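You operate a simulated robot arm through the tools that you are given. There is no shell and no other tool.

The job below is to be done with a simulated two-armed robot. You get a single attempt, and the scene is never put back.

Task
Hold the dial gauge, switch its magnet on, run the grey drum round and put it on pass or skim.
Fine: a third of a turn on the knob is one round; over 0.15 mm is skim; hold it again and switch the magnet off last.

Only the result counts: the job must be done as asked and must still hold three seconds after the hand-in. Knocking over, shifting, dropping, spilling or breaking anything else fails it.

Robot
Two 7-joint arms with two-finger parallel grippers on one trunk, on a base that moves. Base frame: it is fixed to the floor where the robot stands at the start and does not move with it; the origin is under the middle of the robot, x ahead of it, y to its left, z up; the surface under the hand at the start is at about z = 88. Lengths are in cm, angles in rad, forces in N, time in s.
The left shoulder is at the start at [7, 17.7, 112], the right one opposite. With the tool pointing down near the work surface each hand reaches from about 30 to 74 cm from the robot's upright axis, wherever it stands, measured 20 degrees to its own side. Places, roughly: drum runout meter [60, 20, 100]; magnet switch [50, 10, 90]; pass board [50, 0, 90]; runout knob [40, 20, 90]; skim board [50, -20, 90]. Payload 3.43 kg a hand.
Tool frame (each hand has its own): the origin (TCP) lies between the finger pads and is the grasp point; the fingertips stand 3 cm ahead of it; z points along the fingers, y is the line along which they close. Largest opening 9.4 cm; finger width 2.8, thickness 1; the body of the gripper, 5 by 9.6 cm, starts 5.5 cm behind the TCP.
Orientation is that of the tool frame in the base frame, as a unit quaternion [w, x, y, z]. With the fingers straight down and closing along the base's y, the tool's x points along the base's -x, its y along +y and its z along -z.

Tools
- The arms move only by the tool jog_arm. It takes "left_plan", "right_plan" or both (then of equal length, played together; a hand with none holds still); each is a list of rows, each a list of 7 numbers: the shift along the tool's x, y, z in cm, then the turn, a rotation vector about the tool's x, y, z in degrees, then the gripper command, from -1 (fully open) to 1 (shut), values between in proportion. In form: [[tx, ty, tz, wx, wy, wz, fingers], ...]. A call has 1 to 20 rows; each row shifts and turns the commanded pose from where the row before left it, along the tool's axes as they then stand. A row lasts 0.2 s, in which the tool goes at most 5 cm and 0.15 rad; a call with a longer step from one row to the next is refused whole, and so is a gripper value outside its range. A pose out of reach is approached as far as the arm can. The call stops where the force on the tool passes 40 N (or 10 N more than at its start, if that is more) or the arm is blocked; 0.2 s more then pass. Each finger travels about 15.3 cm/s and halts on what it meets, pressing with about 24 N; the grip force reading is that of the motor and also rises with nothing between the fingers. The clock runs only during rows and for 0.2 s after the last one: add rows that do not move to give the fingers time. The reply holds the time, the measured pose of the TCP, the force on the tool along the base axes, the opening and the grip force, in the units named above and with some noise, with the torque about the TCP (base axes, N m) and any sound that the robot's microphone picked up, and new pictures: "views" is both (left out), scene, wrist or none (wrist: the cameras of the hands that moved).
- Cameras (640 x 400 px; columns grow to the right, rows downward): "scene" is now at [11.56, -0.23, 143.06]; the picture's right is [0.10, -0.99, 0.00], its down [-0.64, -0.07, -0.76] and it looks along [0.76, 0.08, -0.65] (base axes); focal length 218 px, centre (320, 200). "left" rides on the left gripper at [7.6, -1.4, -10.3] in its tool frame; the picture's right is [0.18, 0.98, 0.00], its down [-0.75, 0.14, -0.64] and it looks along [-0.63, 0.12, 0.77] (tool axes); focal length 243 px, centre (320, 200). "right" rides on the right gripper at [7.6, 1.4, -10.2] in its tool frame; the picture's right is [-0.18, 0.98, 0.00], its down [-0.75, -0.14, -0.64] and it looks along [-0.63, -0.12, 0.77] (tool axes); focal length 243 px, centre (320, 200).
- move_column(by): slides the trunk up (or, below 0, down) by that many cm; the arms and the scene camera ride with it, the base frame stays. It gives what a move gives, with no picture.
- drive_base(legs): drives the robot by 1 to 6 legs, each [ahead, turn to the left] in cm and rad, along the robot's own axes; the way and the turn of a leg run together, so that a leg with both is an arc; at most 150 cm and 3.142 rad a leg. The arms and the cameras ride along, it lands a little off, and it stops where it bumps. It gives what a move gives, and a new picture of the scene camera.
- head_to(pan, tilt): turns the head with the scene camera to pan (to the left, within 1.501 rad either way) and tilt (down, from -0.506 to 1.204), counted from straight ahead of the robot. It gives what a move gives, and a new picture of the scene camera.
- pixel_to_xyz(camera, pixels): for up to 12 pixels [column, row] of the newest picture of that camera ("zoom" is the newest enlarged one), the place [x, y, z] in the base frame of the surface seen there, good to about 0.2 cm, but the place of the scene camera against the robot may be out by one fixed shift of up to 2.5 cm in any direction. It takes no simulated time.
- zoom(camera, box): a new picture of the part [left, top, right, bottom] of that camera's present view, enlarged. It takes no simulated time.
- hand_in(): hands the job in; it is judged then, once.

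Unless the task says otherwise, let go and move clear before handing in.

The tools are called after "Request:" by a JSON object that holds its "op" and its "data". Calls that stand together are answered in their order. jog_arm: Moves the arms, as the interface text tells. Its arguments: {"type":"object","properties":{"left_plan":{"type":"array"},"right_plan":{"type":"array"},"views":{"type":"string","enum":["both","scene","wrist","none"]}},"required":[]} The other tools are called the same way: move_column (by) moves the trunk up or down; drive_base (legs) drives the base; head_to (pan, tilt) turns the head that bears the scene camera; pixel_to_xyz (camera, pixels) gives the place of the surface under pixels of a picture; zoom (camera, box) takes an enlarged picture of a part of a camera's view; hand_in () hands the job in.

At the start:

```text
time_s: 0.0
left_position: [47.12, 35.25, 128.71]
left_tcp_rot: [0.0, -0.001, 1.0, 0.0]
left_contact_force: [-0.4, 0.0, -0.2]
left_moment: [-0.04, -0.06, 0.02]
left_gripper_width: 9.42
left_gripper_force: 0.1
right_position: [41.96, -6.29, 126.09]
right_tcp_rot: [0.0, 0.0, 1.0, 0.0]
right_contact_force: [0.7, 0.4, 0.6]
right_moment: [0.01, -0.03, 0.02]
right_gripper_width: 9.38
right_gripper_force: 0.1
trunk travel left (down, up): [-70.0, 14.0]
robot x, y, heading: [-0.13, 0.41, 0.0]
head pan, tilt (commanded): [0.101, 0.703]
```

scene: 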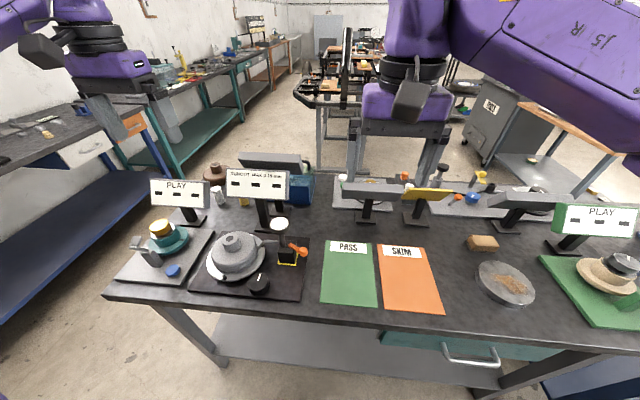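
right: 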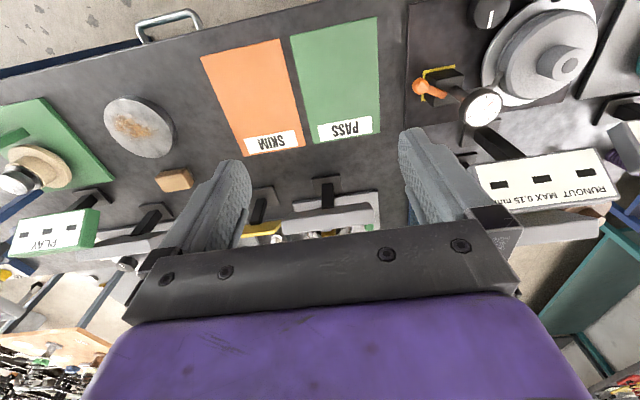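
left: 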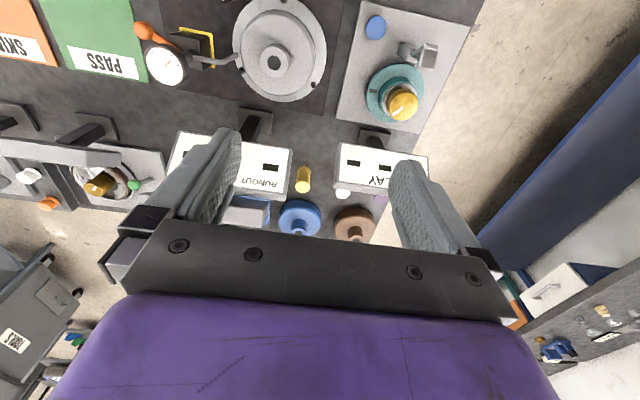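

The scene picture shows a grey drum near (235,252), a black knob at (259,283), a dial gauge at (280,225) on a black magnet base with an orange lever at (297,247), and PASS/SKIM boards at (348,275) and (410,278). I will zoom in on these first.

Request:
{"op": "zoom", "data": {"camera": "scene", "box": [180, 160, 340, 310]}}

Request:
{"op": "zoom", "data": {"camera": "right", "box": [400, 0, 640, 220]}}

Request:
{"op": "zoom", "data": {"camera": "left", "box": [100, 0, 340, 220]}}

Request:
{"op": "pixel_to_xyz", "data": {"camera": "scene", "pixels": [[232, 238], [259, 281], [280, 225], [287, 256], [297, 247], [304, 252], [348, 275], [410, 278], [258, 183], [220, 265], [300, 285], [203, 290]]}}

```text
2.67 times, centred on (260, 235) of scene
```

zoom: 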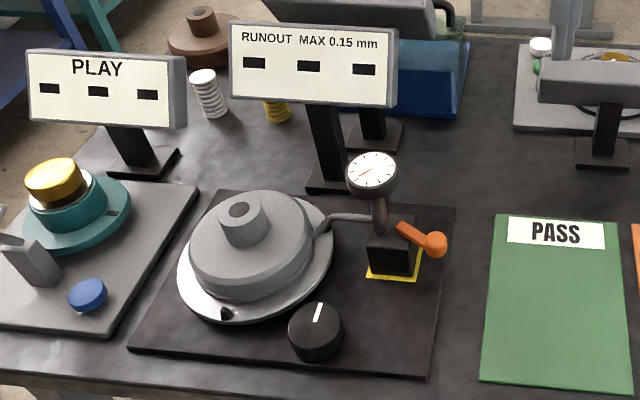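

```text
1.82 times, centred on (520, 110) of right
```

zoom: 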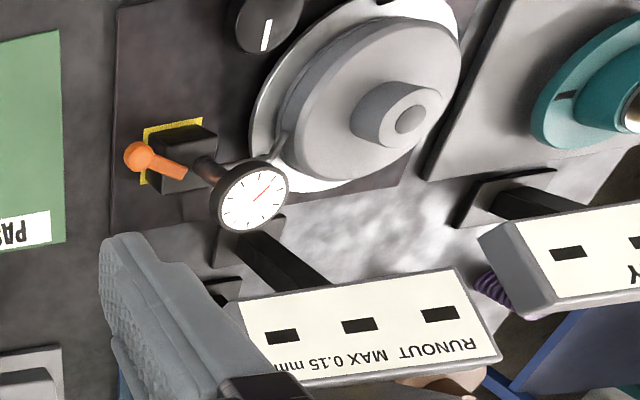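

```text
1.82 times, centred on (220, 110) of left
```

zoom: 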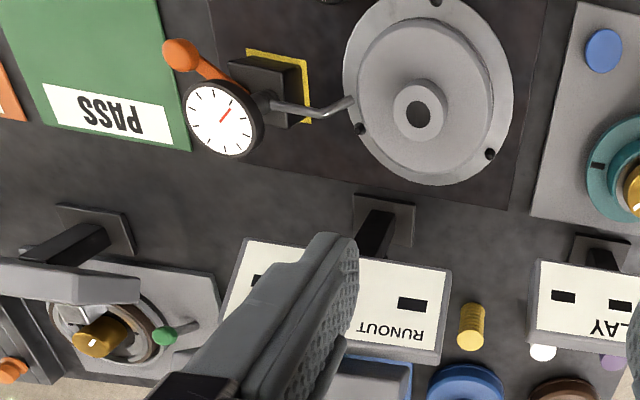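

```text
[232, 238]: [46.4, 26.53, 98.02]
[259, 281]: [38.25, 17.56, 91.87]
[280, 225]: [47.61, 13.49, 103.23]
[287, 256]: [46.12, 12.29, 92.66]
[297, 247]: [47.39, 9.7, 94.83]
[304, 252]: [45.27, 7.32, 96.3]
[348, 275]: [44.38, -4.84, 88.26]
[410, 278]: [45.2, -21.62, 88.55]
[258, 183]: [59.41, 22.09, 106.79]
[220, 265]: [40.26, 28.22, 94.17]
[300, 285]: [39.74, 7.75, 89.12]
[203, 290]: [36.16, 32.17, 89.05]
```

The zoom shows the gauge dial on a post over a black magnet base, with a bent probe touching the drum's side and an orange lever with a ball. The scene camera may be shifted, so I measure the same features with the wrist cameras.

Request:
{"op": "pixel_to_xyz", "data": {"camera": "left", "pixels": [[274, 62], [166, 66], [145, 32], [190, 40], [212, 64], [230, 56], [280, 30], [250, 20], [320, 50], [110, 60], [200, 28], [278, 92]]}}

Request:
{"op": "pixel_to_xyz", "data": {"camera": "right", "pixels": [[566, 65], [482, 107], [420, 87], [440, 83], [500, 12], [555, 45], [520, 80], [345, 90], [255, 95], [470, 92], [425, 70], [540, 200]]}}

Request:
{"op": "zoom", "data": {"camera": "left", "box": [130, 0, 340, 110]}}

Request:
{"op": "zoom", "data": {"camera": "right", "box": [400, 0, 640, 130]}}

```text
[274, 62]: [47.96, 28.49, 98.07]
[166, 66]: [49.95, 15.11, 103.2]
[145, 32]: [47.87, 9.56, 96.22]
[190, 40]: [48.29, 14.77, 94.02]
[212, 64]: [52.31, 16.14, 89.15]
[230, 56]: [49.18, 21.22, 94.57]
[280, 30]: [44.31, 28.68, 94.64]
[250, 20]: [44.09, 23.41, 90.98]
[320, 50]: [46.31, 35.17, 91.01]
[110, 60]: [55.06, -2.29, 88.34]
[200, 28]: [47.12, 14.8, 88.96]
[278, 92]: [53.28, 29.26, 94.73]
```

```text
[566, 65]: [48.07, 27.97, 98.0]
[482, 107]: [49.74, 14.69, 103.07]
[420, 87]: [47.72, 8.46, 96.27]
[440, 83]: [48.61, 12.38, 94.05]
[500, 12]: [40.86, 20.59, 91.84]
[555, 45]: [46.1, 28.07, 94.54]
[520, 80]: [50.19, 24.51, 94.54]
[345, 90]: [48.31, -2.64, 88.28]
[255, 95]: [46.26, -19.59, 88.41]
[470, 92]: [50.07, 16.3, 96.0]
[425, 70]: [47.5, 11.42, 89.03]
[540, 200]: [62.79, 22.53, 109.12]
```

```text
3.05 times, centred on (235, 55) of left
```

zoom: 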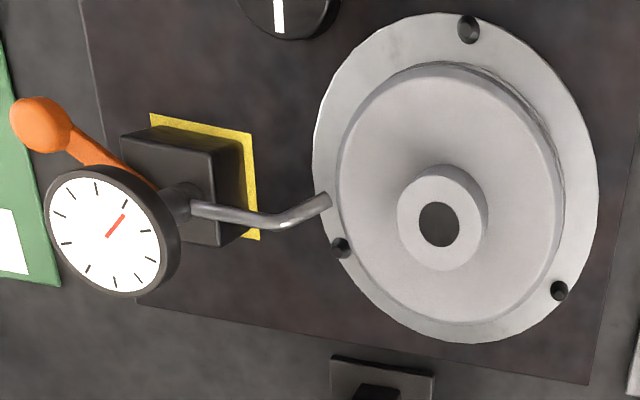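

```text
2.67 times, centred on (520, 65) of right
```

zoom: 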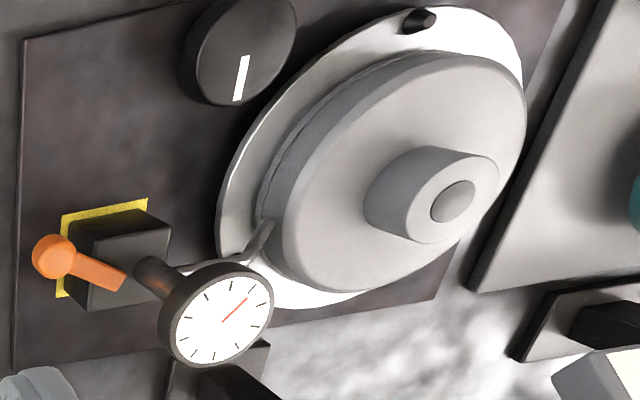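

The two wrist cameras agree with each other, and the scene camera reads about (+2.2, +1.4) cm short. I need to know how the lever is mounted, so I zoom tight on the gauge from all three views.

Request:
{"op": "zoom", "data": {"camera": "scene", "box": [255, 205, 320, 275]}}

Request:
{"op": "zoom", "data": {"camera": "left", "box": [125, 10, 255, 100]}}

Request:
{"op": "zoom", "data": {"camera": "right", "box": [400, 50, 520, 135]}}

```text
5.71 times, centred on (288, 240) of scene
```

zoom: 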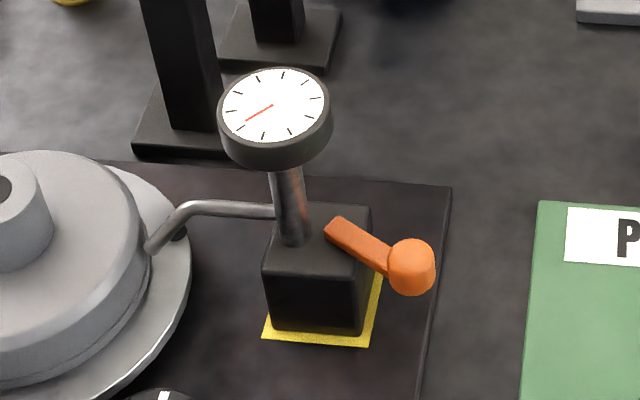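

```text
4.44 times, centred on (190, 55) of left
```

zoom: 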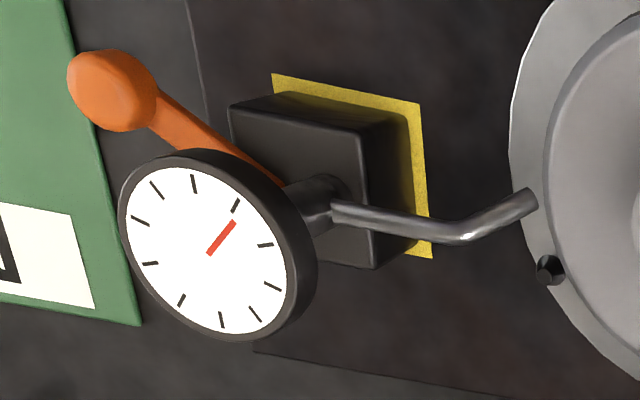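

```text
4.71 times, centred on (460, 92) of right
```

zoom: 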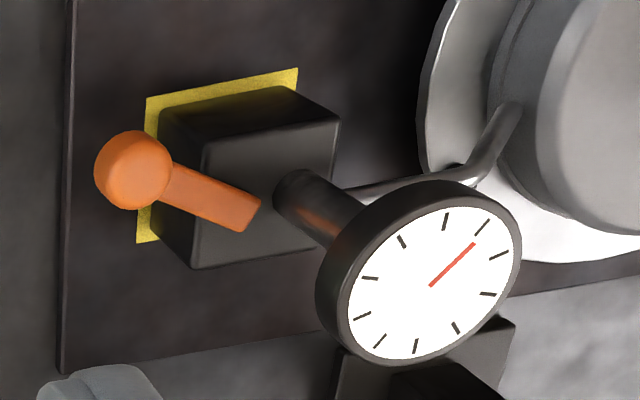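

The lever is a flat arm with a ball, lying on the top of the block and pointing to -y. I measure its points and the block's corners in the newest (right) zoom.

Request:
{"op": "pixel_to_xyz", "data": {"camera": "zoom", "pixels": [[130, 165], [185, 195], [225, 210], [245, 215], [203, 148], [190, 262], [330, 125], [165, 115], [300, 190], [320, 205], [430, 285], [510, 112]]}}

Request:
{"op": "pixel_to_xyz", "data": {"camera": "right", "pixels": [[431, 71], [456, 64], [429, 94], [463, 79], [490, 20], [499, 2]]}}

```text
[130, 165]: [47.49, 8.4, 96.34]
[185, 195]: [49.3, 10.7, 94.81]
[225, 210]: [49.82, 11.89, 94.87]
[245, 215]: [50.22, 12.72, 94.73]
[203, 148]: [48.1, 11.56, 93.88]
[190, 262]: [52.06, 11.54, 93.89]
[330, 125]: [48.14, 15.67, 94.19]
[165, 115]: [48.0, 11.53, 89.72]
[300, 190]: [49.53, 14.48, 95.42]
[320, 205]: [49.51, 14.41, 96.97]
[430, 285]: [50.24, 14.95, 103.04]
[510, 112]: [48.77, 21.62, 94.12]
```

```text
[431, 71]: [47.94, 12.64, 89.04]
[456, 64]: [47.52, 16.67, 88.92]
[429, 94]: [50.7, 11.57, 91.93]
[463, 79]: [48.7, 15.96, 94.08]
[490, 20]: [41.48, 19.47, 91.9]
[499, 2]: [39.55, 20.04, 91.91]
```

From the right zoom, the block spans x 48.1–52.1, y 11.5–15.7, with its top at z 94. The dial centre is about (50.2, 14.9, 103.1), and the lever runs from (50.2, 12.7) to a knob near (48, 8.9, 96). Next I measure the drum, the dial rim, the boards and the knob.

Request:
{"op": "pixel_to_xyz", "data": {"camera": "left", "pixels": [[243, 52], [312, 52], [234, 50], [325, 52], [238, 55], [262, 62], [287, 62], [147, 66], [183, 66], [166, 50], [166, 83], [289, 97]]}}

Request:
{"op": "pixel_to_xyz", "data": {"camera": "right", "pixels": [[292, 33], [375, 18], [380, 130], [318, 142], [203, 55], [282, 40], [303, 145], [245, 154], [475, 25], [508, 18], [172, 180], [330, 195]]}}

Request:
{"op": "head_to", "data": {"pan": 0.3, "tilt": 0.75}}

```text
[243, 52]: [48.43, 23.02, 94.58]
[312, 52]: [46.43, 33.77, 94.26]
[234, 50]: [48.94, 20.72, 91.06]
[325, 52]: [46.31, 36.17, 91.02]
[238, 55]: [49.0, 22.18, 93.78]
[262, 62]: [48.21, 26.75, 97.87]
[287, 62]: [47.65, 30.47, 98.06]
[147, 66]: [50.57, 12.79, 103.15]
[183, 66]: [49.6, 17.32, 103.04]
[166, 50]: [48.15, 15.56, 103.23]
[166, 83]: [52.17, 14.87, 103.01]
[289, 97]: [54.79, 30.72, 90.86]
```

```text
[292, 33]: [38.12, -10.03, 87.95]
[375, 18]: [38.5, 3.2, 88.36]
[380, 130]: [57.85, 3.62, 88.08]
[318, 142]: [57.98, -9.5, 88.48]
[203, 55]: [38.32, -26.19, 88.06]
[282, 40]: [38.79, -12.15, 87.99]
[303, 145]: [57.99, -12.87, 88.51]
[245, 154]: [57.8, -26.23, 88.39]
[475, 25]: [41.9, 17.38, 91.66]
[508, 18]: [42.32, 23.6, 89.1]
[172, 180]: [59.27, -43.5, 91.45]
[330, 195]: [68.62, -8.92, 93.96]
```

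```text
time_s: 0.7
left_position: [47.06, 35.19, 128.93]
left_tcp_rot: [0.0, 0.0, 1.0, 0.001]
left_contact_force: [0.2, -0.2, 0.0]
left_moment: [0.0, 0.03, -0.06]
left_gripper_width: 9.4
left_gripper_force: 0.1
right_position: [41.89, -6.23, 126.16]
right_tcp_rot: [0.001, 0.0, 1.0, 0.0]
right_contact_force: [0.2, 0.9, -0.1]
right_moment: [0.02, 0.03, -0.02]
right_gripper_width: 9.41
right_gripper_force: 0.0
trunk travel left (down, up): [-70.0, 14.0]
robot x, y, heading: [0.06, -0.08, 0.003]
head pan, tilt (commanded): [0.3, 0.75]
```

scene: 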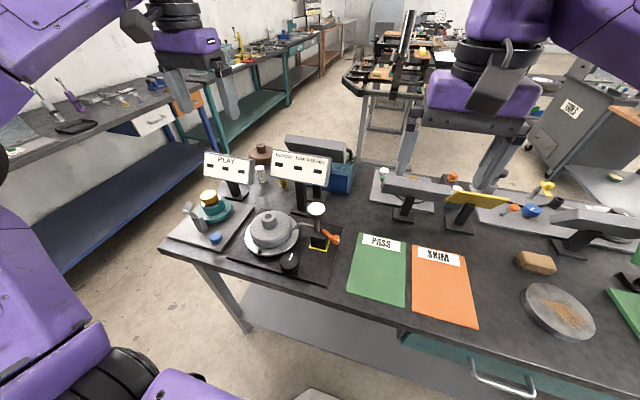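

The boards span PASS x 38–58, y -10 to 3.5, and SKIM y -26 to -12.3. The drum body is centred at about (48, 28.5) with radius 5.6 cm, and the dial rim has radius about 2.4 cm. I move the open left hand to above the dial at (50.1, 15.05).

Request:
{"op": "jog_arm", "data": {"left_plan": [[-0.6, -4.0, 2, 0, 0, 0, -1], [-0.6, -4.0, 2, 0, 0, 0, -1], [-0.6, -4.0, 2, 0, 0, 0, -1], [-0.6, -4.0, 2, 0, 0, 0, -1], [-0.65, -4.1, 2, 0, 0, 0, -1], [0, 0, 3, 0, 0, 0, -1], [0, 0, 3, 0, 0, 0, -1], [0, 0, 0, 0, 0, 0, -1], [0, 0, 0, 0, 0, 0, -1]], "views": "both"}}

```text
time_s: 2.7
left_position: [50.12, 15.06, 112.7]
left_tcp_rot: [0.0, 0.0, 1.0, 0.0]
left_contact_force: [0.4, 0.0, 0.0]
left_moment: [-0.02, 0.0, 0.0]
left_gripper_width: 9.39
left_gripper_force: 0.1
right_position: [41.86, -6.09, 126.15]
right_tcp_rot: [0.0, 0.001, 1.0, 0.0]
right_contact_force: [0.0, -0.7, -0.4]
right_moment: [-0.02, -0.01, 0.01]
right_gripper_width: 9.4
right_gripper_force: 0.0
trunk travel left (down, up): [-70.0, 14.0]
robot x, y, heading: [-0.06, -0.13, -0.003]
head pan, tilt (commanded): [0.3, 0.75]
```

scene: 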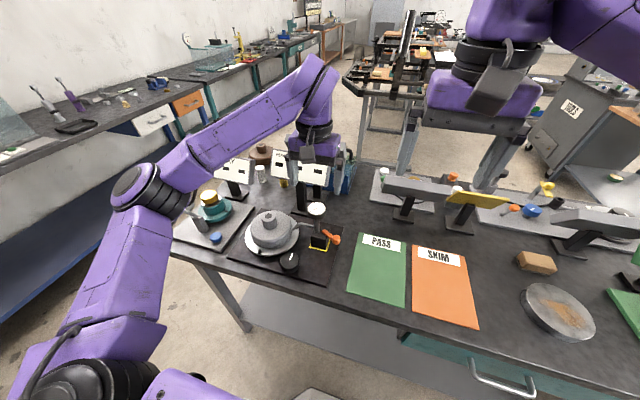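
left: 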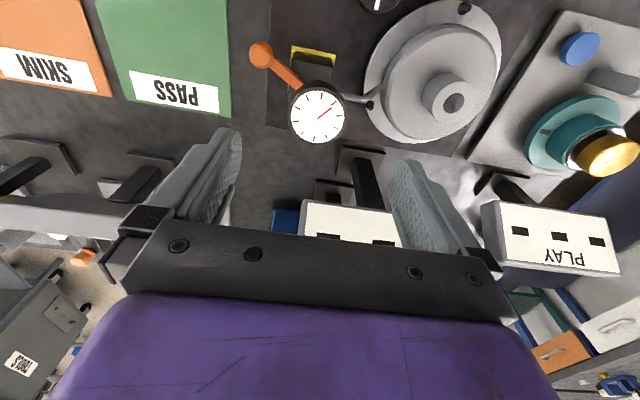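

The dial sits at (317,117), centred under the left hand as computed. Before lowering I check where the display panel stands relative to the hand, and I re-measure the dial.

Request:
{"op": "pixel_to_xyz", "data": {"camera": "left", "pixels": [[317, 117], [292, 117], [343, 117], [317, 93], [317, 142], [305, 210], [345, 220], [380, 240], [260, 55], [280, 70], [296, 82], [360, 100]]}}

Request:
{"op": "zoom", "data": {"camera": "left", "box": [230, 20, 400, 160]}}

```text
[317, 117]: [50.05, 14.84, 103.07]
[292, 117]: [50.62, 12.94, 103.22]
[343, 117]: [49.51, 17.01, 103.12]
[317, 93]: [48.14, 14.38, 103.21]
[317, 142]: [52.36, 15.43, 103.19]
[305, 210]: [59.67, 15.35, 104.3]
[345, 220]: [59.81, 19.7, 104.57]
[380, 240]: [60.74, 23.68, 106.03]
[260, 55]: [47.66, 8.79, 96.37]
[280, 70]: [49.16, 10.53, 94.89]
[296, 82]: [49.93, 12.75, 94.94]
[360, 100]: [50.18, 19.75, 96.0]
```

```text
2.86 times, centred on (315, 90) of left
```

zoom: 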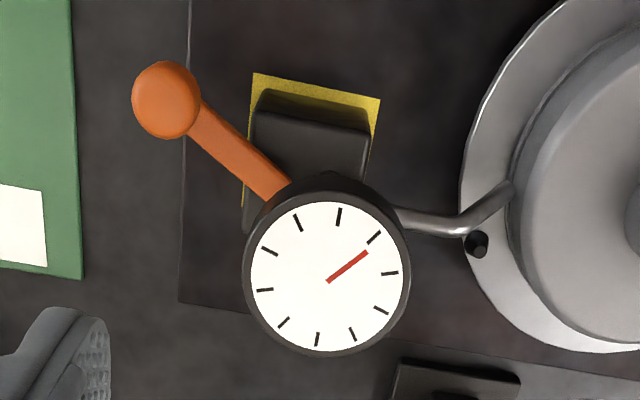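

The panel's lower edge is at x≈59.7, which is clear of the hand, and the dial is centred at (50.15, 15.0). I lower the left hand to z≈102.3 and close to about 5.6 cm so I can check centring before squeezing.

Request:
{"op": "jog_arm", "data": {"left_plan": [[0, 0, 3, 0, 0, 0, -1], [0, 0, 3, 0, 0, 0, -1], [0, -0.05, 3, 0, 0, 0, -1], [0, 0, 1.4, 0, 0, 0, -1], [0, 0, 0, 0, 0, 0, -0.6], [0, 0, 0, 0, 0, 0, -0.2], [0, 0, 0, 0, 0, 0, -0.2]], "views": "both"}}

Request:
{"op": "zoom", "data": {"camera": "left", "box": [200, 80, 440, 260]}}

Request:
{"op": "zoom", "data": {"camera": "scene", "box": [240, 130, 380, 280]}}

```text
time_s: 4.3
left_position: [50.1, 14.96, 102.32]
left_tcp_rot: [-0.001, 0.0, 1.0, 0.0]
left_contact_force: [0.0, 0.0, 0.4]
left_moment: [0.01, -0.03, 0.02]
left_gripper_width: 5.65
left_gripper_force: 0.0
right_position: [41.97, -6.25, 126.14]
right_tcp_rot: [0.0, 0.0, 1.0, 0.001]
right_contact_force: [0.2, -0.6, -0.5]
right_moment: [0.03, -0.01, 0.0]
right_gripper_width: 9.43
right_gripper_force: 0.0
trunk travel left (down, up): [-70.0, 14.0]
robot x, y, heading: [-0.34, 0.04, -0.002]
head pan, tilt (commanded): [0.3, 0.75]
```

scene: 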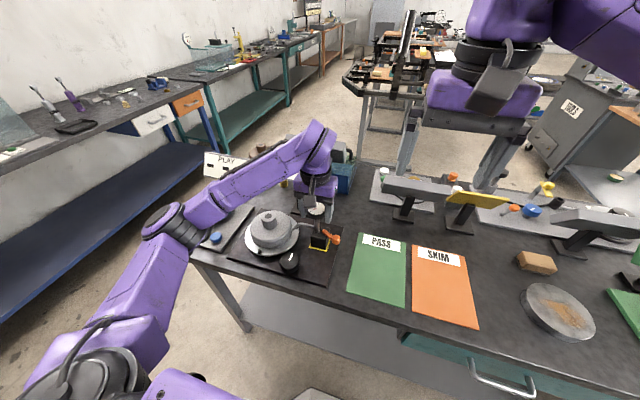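
left: 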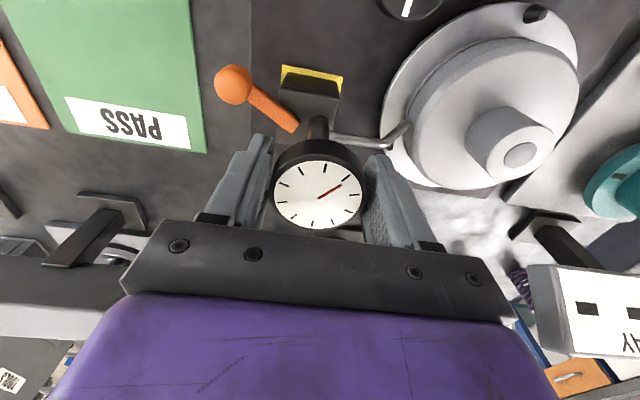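

```text
2.22 times, centred on (320, 170) of left
```

zoom: 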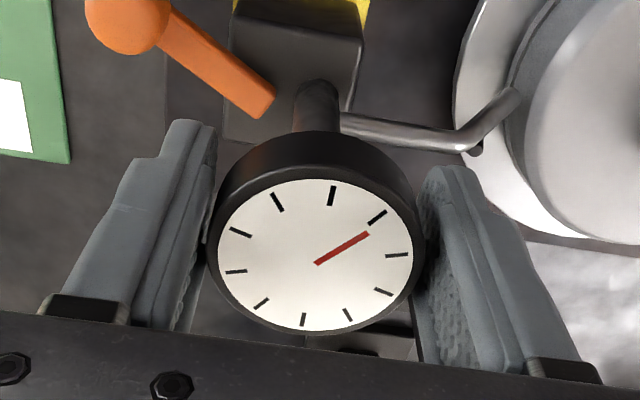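

```text
2.67 times, centred on (310, 205) of scene
```

zoom: 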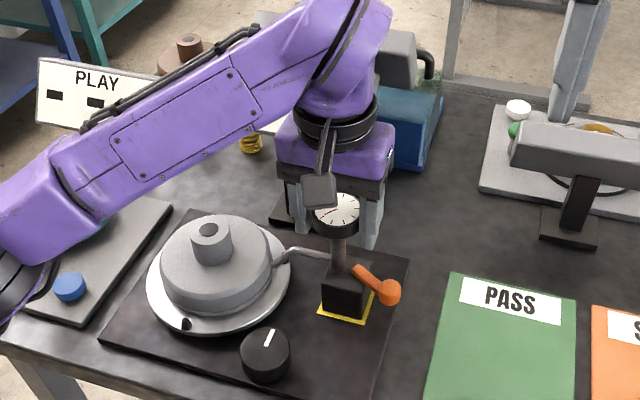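

The dial sits between the fingers with near-equal gaps at (207,255) and (423,250) in the zoom. I now close the grip gradually.

Request:
{"op": "jog_arm", "data": {"left_plan": [[0, 0, 0, 0, 0, 0, -0.1], [0, 0, 0, 0, 0, 0, -0.04], [0, 0, 0, 0, 0, 0, 0.0], [0, 0, 0, 0, 0, 0, 0.1], [0, 0, 0, 0, 0, 0, 0.3], [0, 0, 0, 0, 0, 0, 1.0], [0, 0, 0, 0, 0, 0, 1.0]], "views": "wrist"}}

Request:
{"op": "zoom", "data": {"camera": "left", "box": [200, 50, 440, 230]}}

```text
time_s: 5.9
left_position: [50.03, 14.91, 102.2]
left_tcp_rot: [0.0, 0.0, 1.0, 0.0]
left_contact_force: [0.3, -1.0, 1.5]
left_moment: [-0.03, -0.02, -0.02]
left_gripper_width: 4.98
left_gripper_force: 24.0
right_position: [41.94, -6.35, 126.13]
right_tcp_rot: [0.0, 0.0, 1.0, 0.0]
right_contact_force: [-0.3, 0.2, 0.4]
right_moment: [0.01, -0.04, -0.01]
right_gripper_width: 9.38
right_gripper_force: 0.0
trunk travel left (down, up): [-70.0, 14.0]
robot x, y, heading: [-0.08, 0.3, -0.001]
head pan, tilt (commanded): [0.3, 0.75]
```

left: 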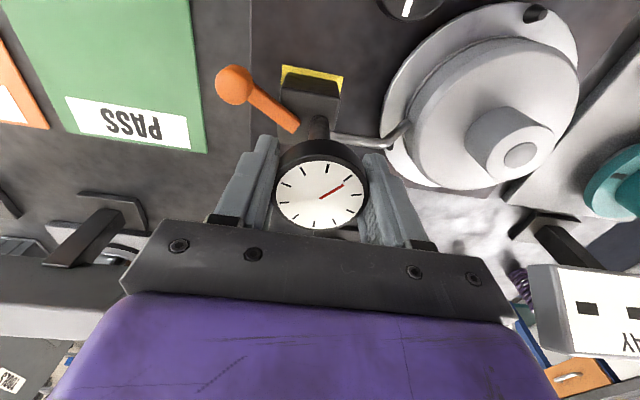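

```text
2.22 times, centred on (320, 140) of left
```

zoom: 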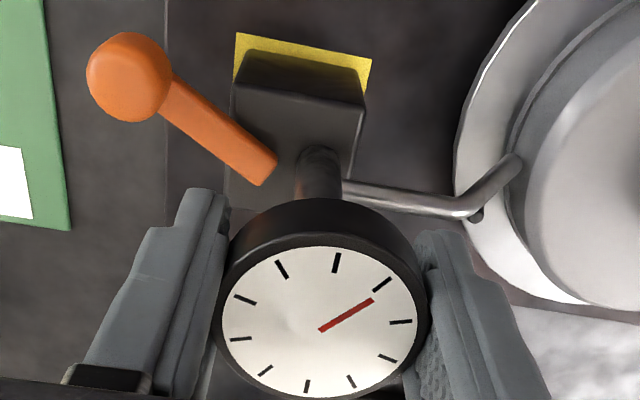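

The left hand now grips the dial (width 4.98, force 24 N) and the gauge has not moved. I bring the right hand in closed and tilted 45° from the -y side, stopping first at a staging point near (45, 0, 105).

Request:
{"op": "jog_arm", "data": {"right_plan": [[0, 0, 0, -7.5, 0, 0, 0], [0, 0, 0, -7.5, 0, 0, 1], [0, 0, 0, -7.5, 0, 0, 1], [0, 0, 0, -7.5, 0, 0, 1], [0, 0, 0, -7.5, 0, 0, 1], [0, 0, 0, -7.5, 0, 0, 1], [-0.6, -2.1, 3.88, 0, 0, 0, 1], [-0.6, -2.1, 3.88, 0, 0, 0, 1], [-0.6, -2.1, 3.88, 0, 0, 0, 1], [-0.6, -2.1, 3.88, 0, 0, 0, 1], [-0.6, -2.1, 3.88, 0, 0, 0, 1], [0, 0, 0, 0, 0, 0, 1]], "views": "both"}}

```text
time_s: 8.5
left_position: [50.11, 15.01, 102.34]
left_tcp_rot: [0.0, 0.0, 1.0, 0.0]
left_contact_force: [0.1, 0.0, 0.4]
left_moment: [0.02, 0.04, -0.01]
left_gripper_width: 4.97
left_gripper_force: 24.7
right_position: [44.99, 0.0, 104.88]
right_tcp_rot: [0.0, 0.001, 0.924, 0.382]
right_contact_force: [-0.1, 0.3, -0.5]
right_moment: [0.02, 0.0, 0.01]
right_gripper_width: 0.0
right_gripper_force: 24.2
trunk travel left (down, up): [-70.0, 14.0]
robot x, y, heading: [0.07, 0.33, -0.002]
head pan, tilt (commanded): [0.3, 0.75]
```

scene: 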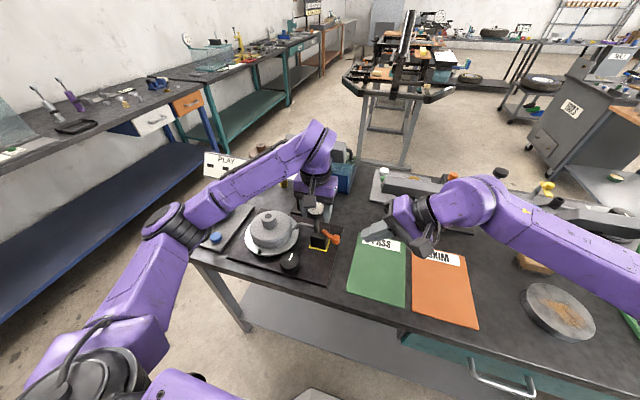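
right: 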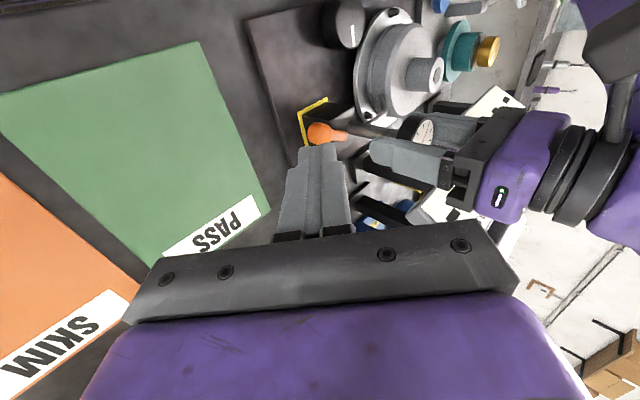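

The right camera now shows the lever knob at (320,133) ahead of the closed fingertips, with the left hand well clear. I zoom and measure the knob and arm again from this angle.

Request:
{"op": "zoom", "data": {"camera": "right", "box": [270, 80, 450, 200]}}

Request:
{"op": "pixel_to_xyz", "data": {"camera": "right", "pixels": [[320, 133], [310, 133], [330, 130], [318, 124], [320, 142], [338, 135], [345, 137], [305, 160], [320, 155], [335, 160], [355, 130], [425, 130]]}}

Request:
{"op": "zoom", "data": {"camera": "scene", "box": [260, 170, 440, 280]}}

```text
3.33 times, centred on (360, 140) of right
```

zoom: 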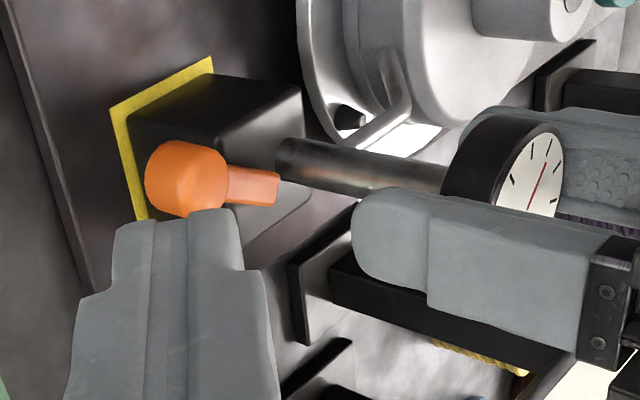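

```text
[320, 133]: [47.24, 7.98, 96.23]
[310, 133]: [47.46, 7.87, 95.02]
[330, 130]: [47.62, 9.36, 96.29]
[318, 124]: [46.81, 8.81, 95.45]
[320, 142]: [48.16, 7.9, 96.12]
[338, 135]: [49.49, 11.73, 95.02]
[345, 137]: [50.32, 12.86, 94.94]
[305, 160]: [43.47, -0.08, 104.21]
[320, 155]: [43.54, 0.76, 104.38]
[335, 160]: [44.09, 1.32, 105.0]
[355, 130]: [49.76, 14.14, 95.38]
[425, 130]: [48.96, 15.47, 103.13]
```

```text
3.56 times, centred on (350, 225) of scene
```

zoom: 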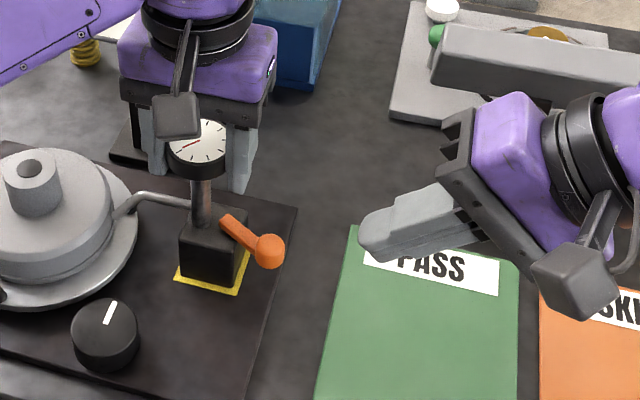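

The knob centre is about (47.9, 8.9), radius ~1.1, top z 96.3, and the arm ends at (50.3, 12.9), so it lies about 30° from -y toward -x. I slide the closed fingers to the knob's -x side at TCP (44.7, 6.9, 97.5).

Request:
{"op": "jog_arm", "data": {"right_plan": [[0.1, -0.1, 3.4, 0, 0, 0, 1], [0.1, -0.1, 3.4, 0, 0, 0, 1], [0.1, -0.15, 3.3, 0, 0, 0, 1], [0, 0, 0, 0, 0, 0, 1]], "views": "both"}}

Request:
{"op": "zoom", "data": {"camera": "right", "box": [250, 80, 430, 200]}}

Request:
{"op": "zoom", "data": {"camera": "scene", "box": [260, 170, 440, 280]}}

```text
time_s: 9.5
left_position: [50.19, 15.13, 102.44]
left_tcp_rot: [0.0, 0.001, 1.0, 0.0]
left_contact_force: [-0.2, 0.1, 0.4]
left_moment: [0.12, 0.01, 0.01]
left_gripper_width: 4.98
left_gripper_force: 24.1
right_position: [44.61, 7.0, 97.52]
right_tcp_rot: [0.0, 0.0, 0.924, 0.383]
right_contact_force: [-0.2, -0.4, -0.2]
right_moment: [-0.02, 0.02, -0.01]
right_gripper_width: 0.02
right_gripper_force: 24.3
trunk travel left (down, up): [-70.0, 14.0]
robot x, y, heading: [0.11, -0.16, -0.001]
head pan, tilt (commanded): [0.3, 0.75]
```

scene: 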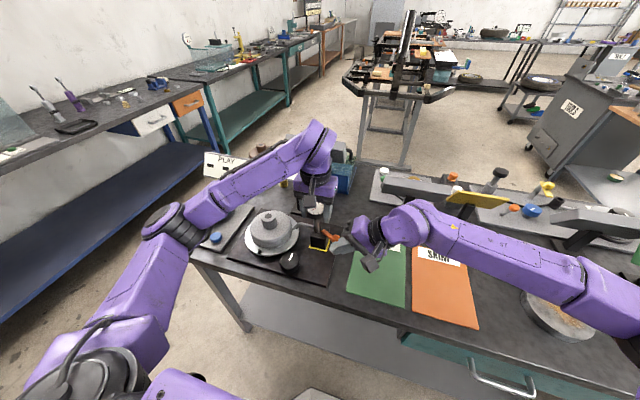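
right: 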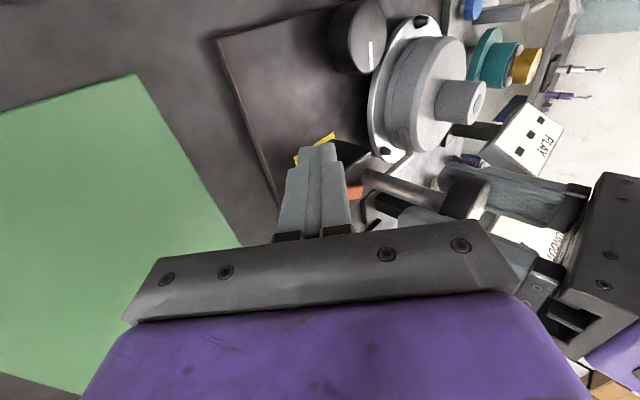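

```text
3.33 times, centred on (340, 140) of right
```

zoom: 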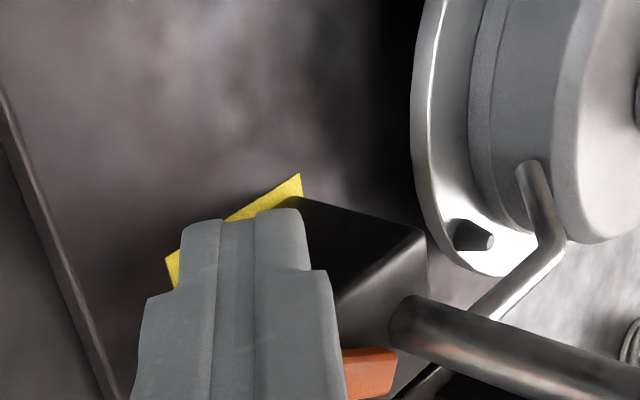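

```text
3.56 times, centred on (350, 225) of scene
```

zoom: 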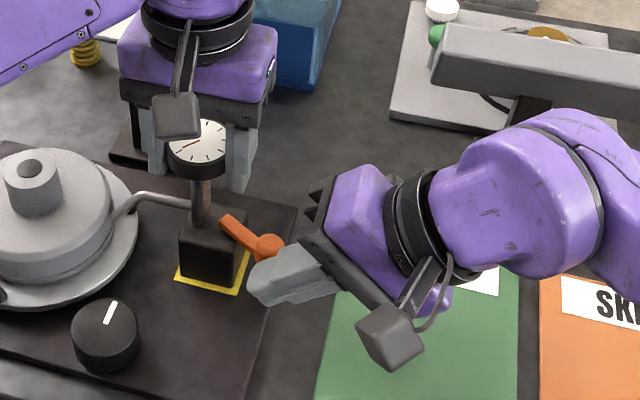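

The fingertips at (270,280) in the scene zoom are on the near (-x) side of the orange knob, with no contact force. I push slowly toward +x, about 2.4 cm, watching for force and sound.

Request:
{"op": "jog_arm", "data": {"right_plan": [[-0.4, 0, 0, 0, 0, 0, 1], [-0.4, 0, 0, 0, 0, 0, 1], [-0.4, 0, 0, 0, 0, 0, 1], [-0.4, 0, 0, 0, 0, 0, 1], [-0.4, 0, 0, 0, 0, 0, 1], [-0.4, 0, 0, 0, 0, 0, 1]], "views": "both"}}

Request:
{"op": "zoom", "data": {"camera": "scene", "box": [260, 170, 440, 280]}}

Request:
{"op": "zoom", "data": {"camera": "right", "box": [250, 80, 430, 200]}}

```text
time_s: 10.9
left_position: [50.09, 15.09, 102.33]
left_tcp_rot: [0.0, 0.0, 1.0, 0.0]
left_contact_force: [2.0, 0.7, 0.6]
left_moment: [0.19, -0.11, 0.09]
left_gripper_width: 4.96
left_gripper_force: 24.3
right_position: [47.1, 6.91, 97.63]
right_tcp_rot: [0.0, 0.0, 0.924, 0.382]
right_contact_force: [-1.0, -1.6, 1.0]
right_moment: [0.01, 0.0, 0.01]
right_gripper_width: 0.01
right_gripper_force: 24.1
trunk travel left (down, up): [-70.0, 14.0]
robot x, y, heading: [-0.11, -0.34, -0.002]
head pan, tilt (commanded): [0.3, 0.75]
```

scene: 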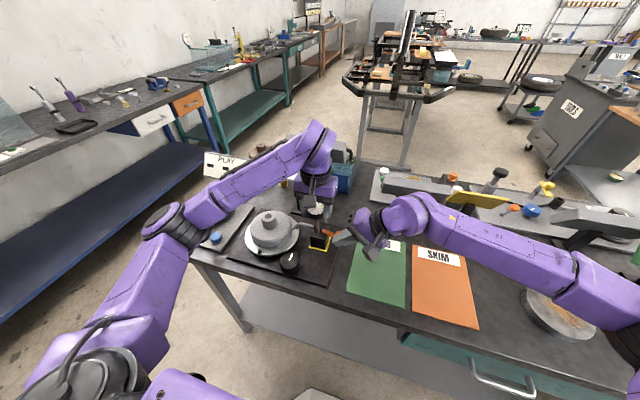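
right: 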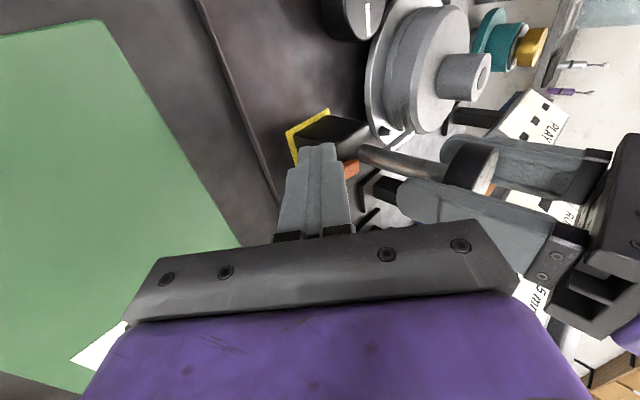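

```text
3.56 times, centred on (350, 225) of scene
```

zoom: 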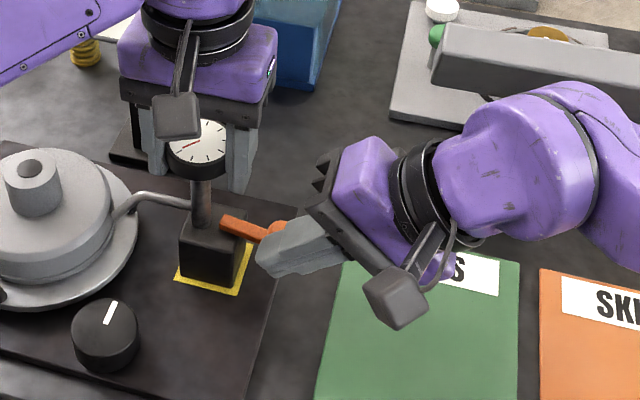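

```text
3.33 times, centred on (340, 140) of right
```

zoom: 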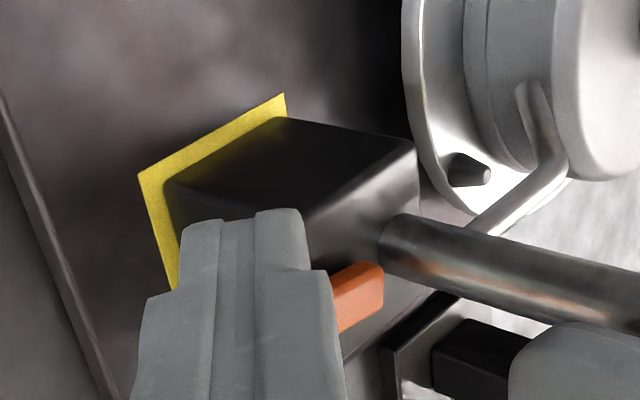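

The lever arm swung toward +x under only ~1–2 N, and the gauge stayed put on its yellow square. I keep pushing +x another 2.4 cm.

Request:
{"op": "jog_arm", "data": {"right_plan": [[-0.4, 0, 0, 0, 0, 0, 1], [-0.4, 0, 0, 0, 0, 0, 1], [-0.4, 0, 0, 0, 0, 0, 1], [-0.4, 0, 0, 0, 0, 0, 1], [-0.4, 0, 0, 0, 0, 0, 1], [-0.4, 0, 0, 0, 0, 0, 1]], "views": "both"}}

Request:
{"op": "zoom", "data": {"camera": "scene", "box": [260, 170, 440, 280]}}

Request:
{"op": "zoom", "data": {"camera": "right", "box": [250, 80, 430, 200]}}

```text
time_s: 12.3
left_position: [50.03, 14.95, 102.16]
left_tcp_rot: [0.0, 0.001, 1.0, 0.0]
left_contact_force: [2.5, -0.3, 0.2]
left_moment: [0.06, -0.05, 0.02]
left_gripper_width: 5.01
left_gripper_force: 24.5
right_position: [49.43, 6.9, 97.6]
right_tcp_rot: [0.001, -0.001, 0.924, 0.383]
right_contact_force: [-1.0, 1.0, -0.5]
right_moment: [-0.01, -0.01, 0.05]
right_gripper_width: 0.03
right_gripper_force: 24.0
trunk travel left (down, up): [-70.0, 14.0]
robot x, y, heading: [-0.5, -0.05, 0.002]
head pan, tilt (commanded): [0.3, 0.75]
```

scene: 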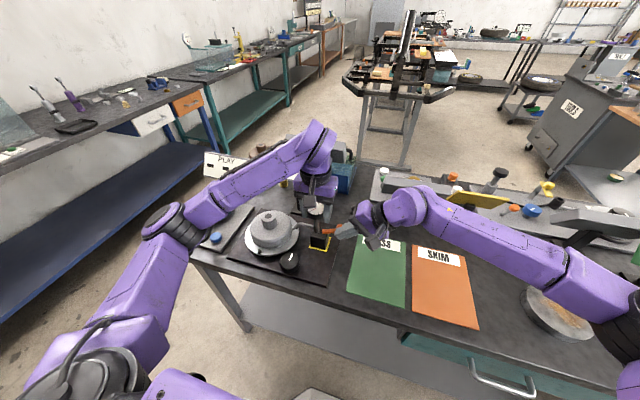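
right: 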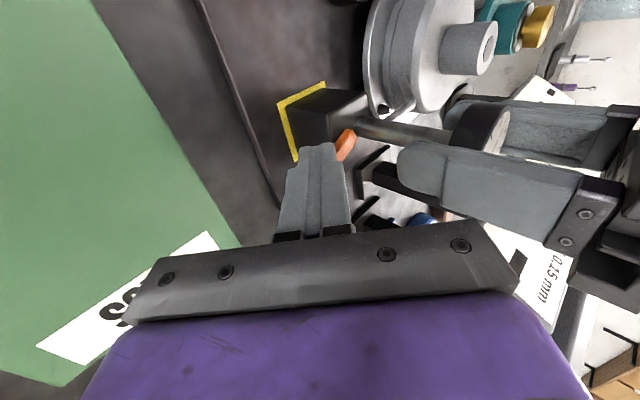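

```text
3.56 times, centred on (350, 225) of scene
```

zoom: 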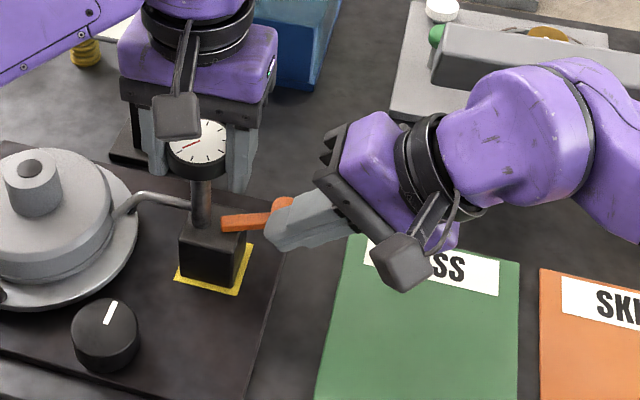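

```text
3.33 times, centred on (340, 140) of right
```

zoom: 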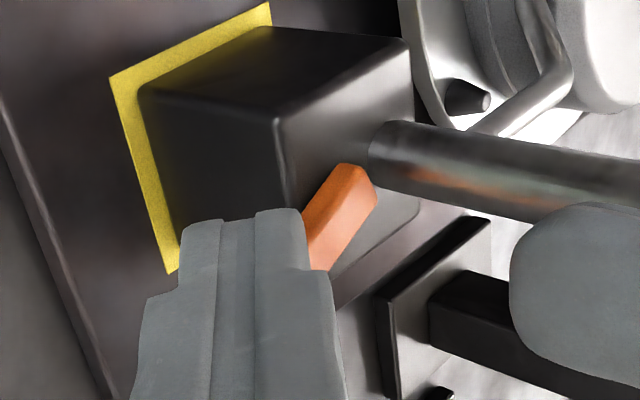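

The lever keeps swinging with little force and now points past -y toward +x. I continue +x with a small +y component to follow the knob's arc.

Request:
{"op": "jog_arm", "data": {"right_plan": [[-0.4, 0.1, 0.1, 0, 0, 0, 1], [-0.4, 0.12, 0.12, 0, 0, 0, 1], [-0.4, 0.14, 0.14, 0, 0, 0, 1], [-0.4, 0.16, 0.16, 0, 0, 0, 1], [-0.4, 0.2, 0.2, 0, 0, 0, 1]], "views": "both"}}

Request:
{"op": "zoom", "data": {"camera": "scene", "box": [260, 170, 440, 280]}}

Request:
{"op": "zoom", "data": {"camera": "right", "box": [250, 80, 430, 200]}}

```text
time_s: 13.5
left_position: [49.97, 15.06, 102.41]
left_tcp_rot: [0.002, 0.001, 1.0, 0.001]
left_contact_force: [6.4, 4.8, 5.2]
left_moment: [0.15, -0.12, 0.48]
left_gripper_width: 4.94
left_gripper_force: 24.2
right_position: [51.4, 7.82, 97.67]
right_tcp_rot: [0.0, -0.001, 0.924, 0.383]
right_contact_force: [-10.2, -2.8, -0.1]
right_moment: [-0.12, 0.17, 0.07]
right_gripper_width: 0.0
right_gripper_force: 24.1
trunk travel left (down, up): [-70.0, 14.0]
robot x, y, heading: [0.03, -0.05, -0.003]
head pan, tilt (commanded): [0.3, 0.75]
```

scene: 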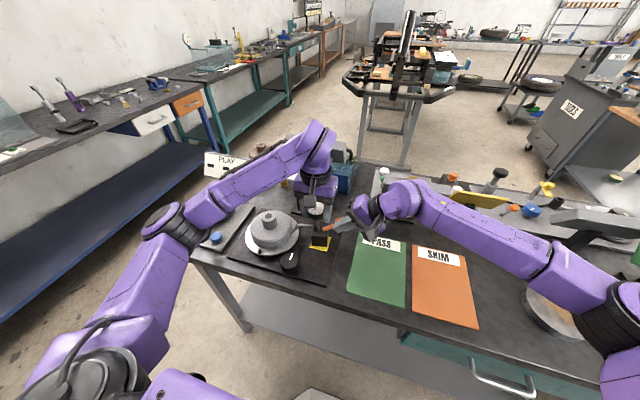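
right: 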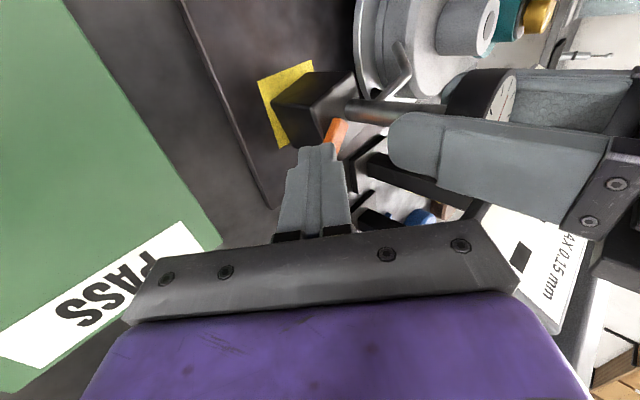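

```text
3.56 times, centred on (350, 225) of scene
```

zoom: 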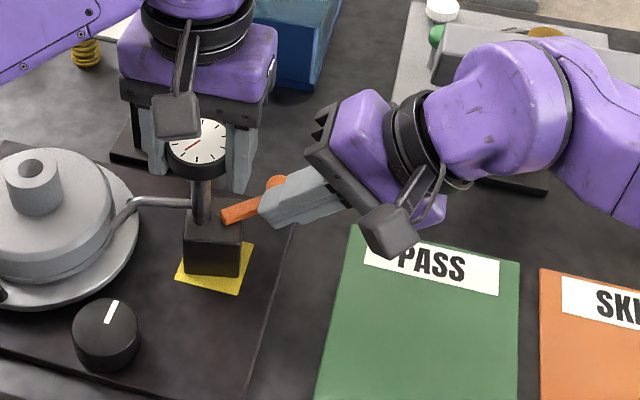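

```text
3.33 times, centred on (340, 140) of right
```

zoom: 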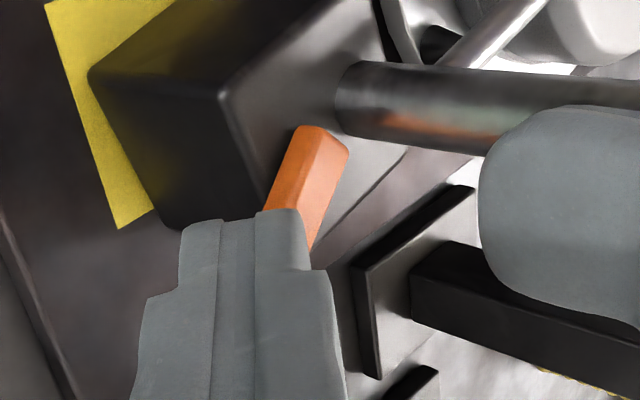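

The push met about 10 N, and the block has turned and shifted on the yellow square (more yellow shows at (215,290) in the scene zoom). I back the right hand off at once and look.

Request:
{"op": "jog_arm", "data": {"right_plan": [[0.4, -0.1, -0.1, 0, 0, 0, 1], [0.5, -0.1, -0.1, 0, 0, 0, 1], [0.5, 0, 0, 0, 0, 0, 1]], "views": "both"}}

Request:
{"op": "zoom", "data": {"camera": "scene", "box": [275, 190, 385, 270]}}

Request:
{"op": "zoom", "data": {"camera": "right", "box": [250, 40, 430, 160]}}

```text
time_s: 14.3
left_position: [49.93, 14.97, 102.4]
left_tcp_rot: [0.001, 0.0, 1.0, -0.001]
left_contact_force: [0.1, 3.7, 10.0]
left_moment: [-0.09, 0.06, 0.01]
left_gripper_width: 5.0
left_gripper_force: 24.1
right_position: [49.98, 7.7, 97.66]
right_tcp_rot: [0.001, -0.001, 0.924, 0.383]
right_contact_force: [1.3, 0.6, 0.2]
right_moment: [0.03, 0.02, 0.05]
right_gripper_width: 0.03
right_gripper_force: 23.7
trunk travel left (down, up): [-70.0, 14.0]
robot x, y, heading: [-0.09, -0.33, 0.0]
head pan, tilt (commanded): [0.3, 0.75]
```

scene: 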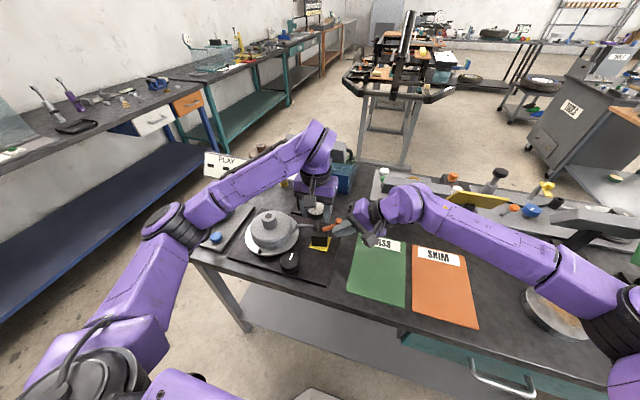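
right: 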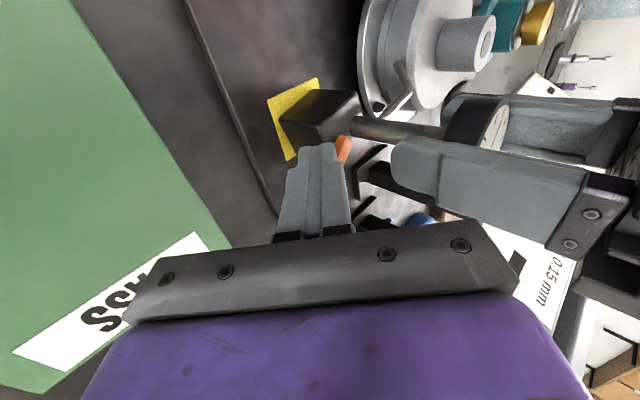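

```text
5.00 times, centred on (330, 230) of scene
```

zoom: 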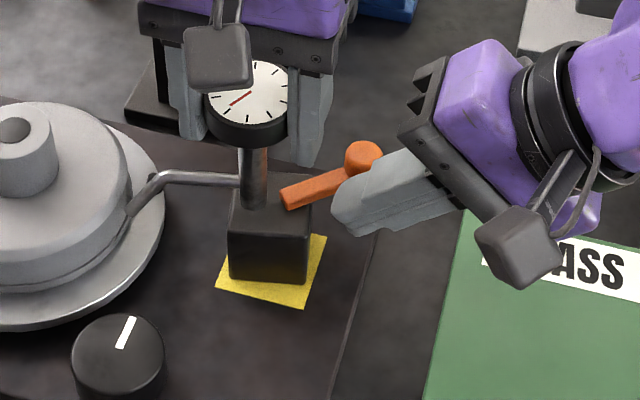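

```text
3.33 times, centred on (340, 100) of right
```

zoom: 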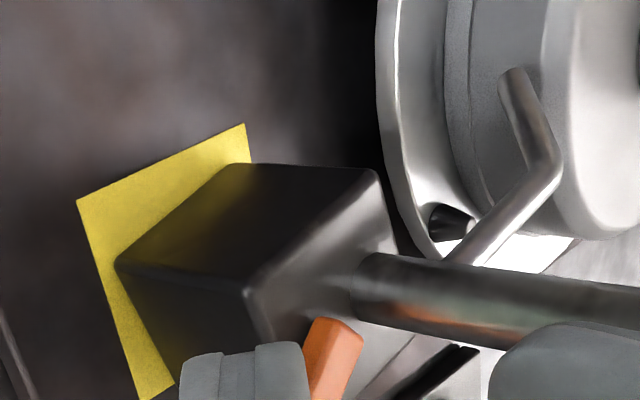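

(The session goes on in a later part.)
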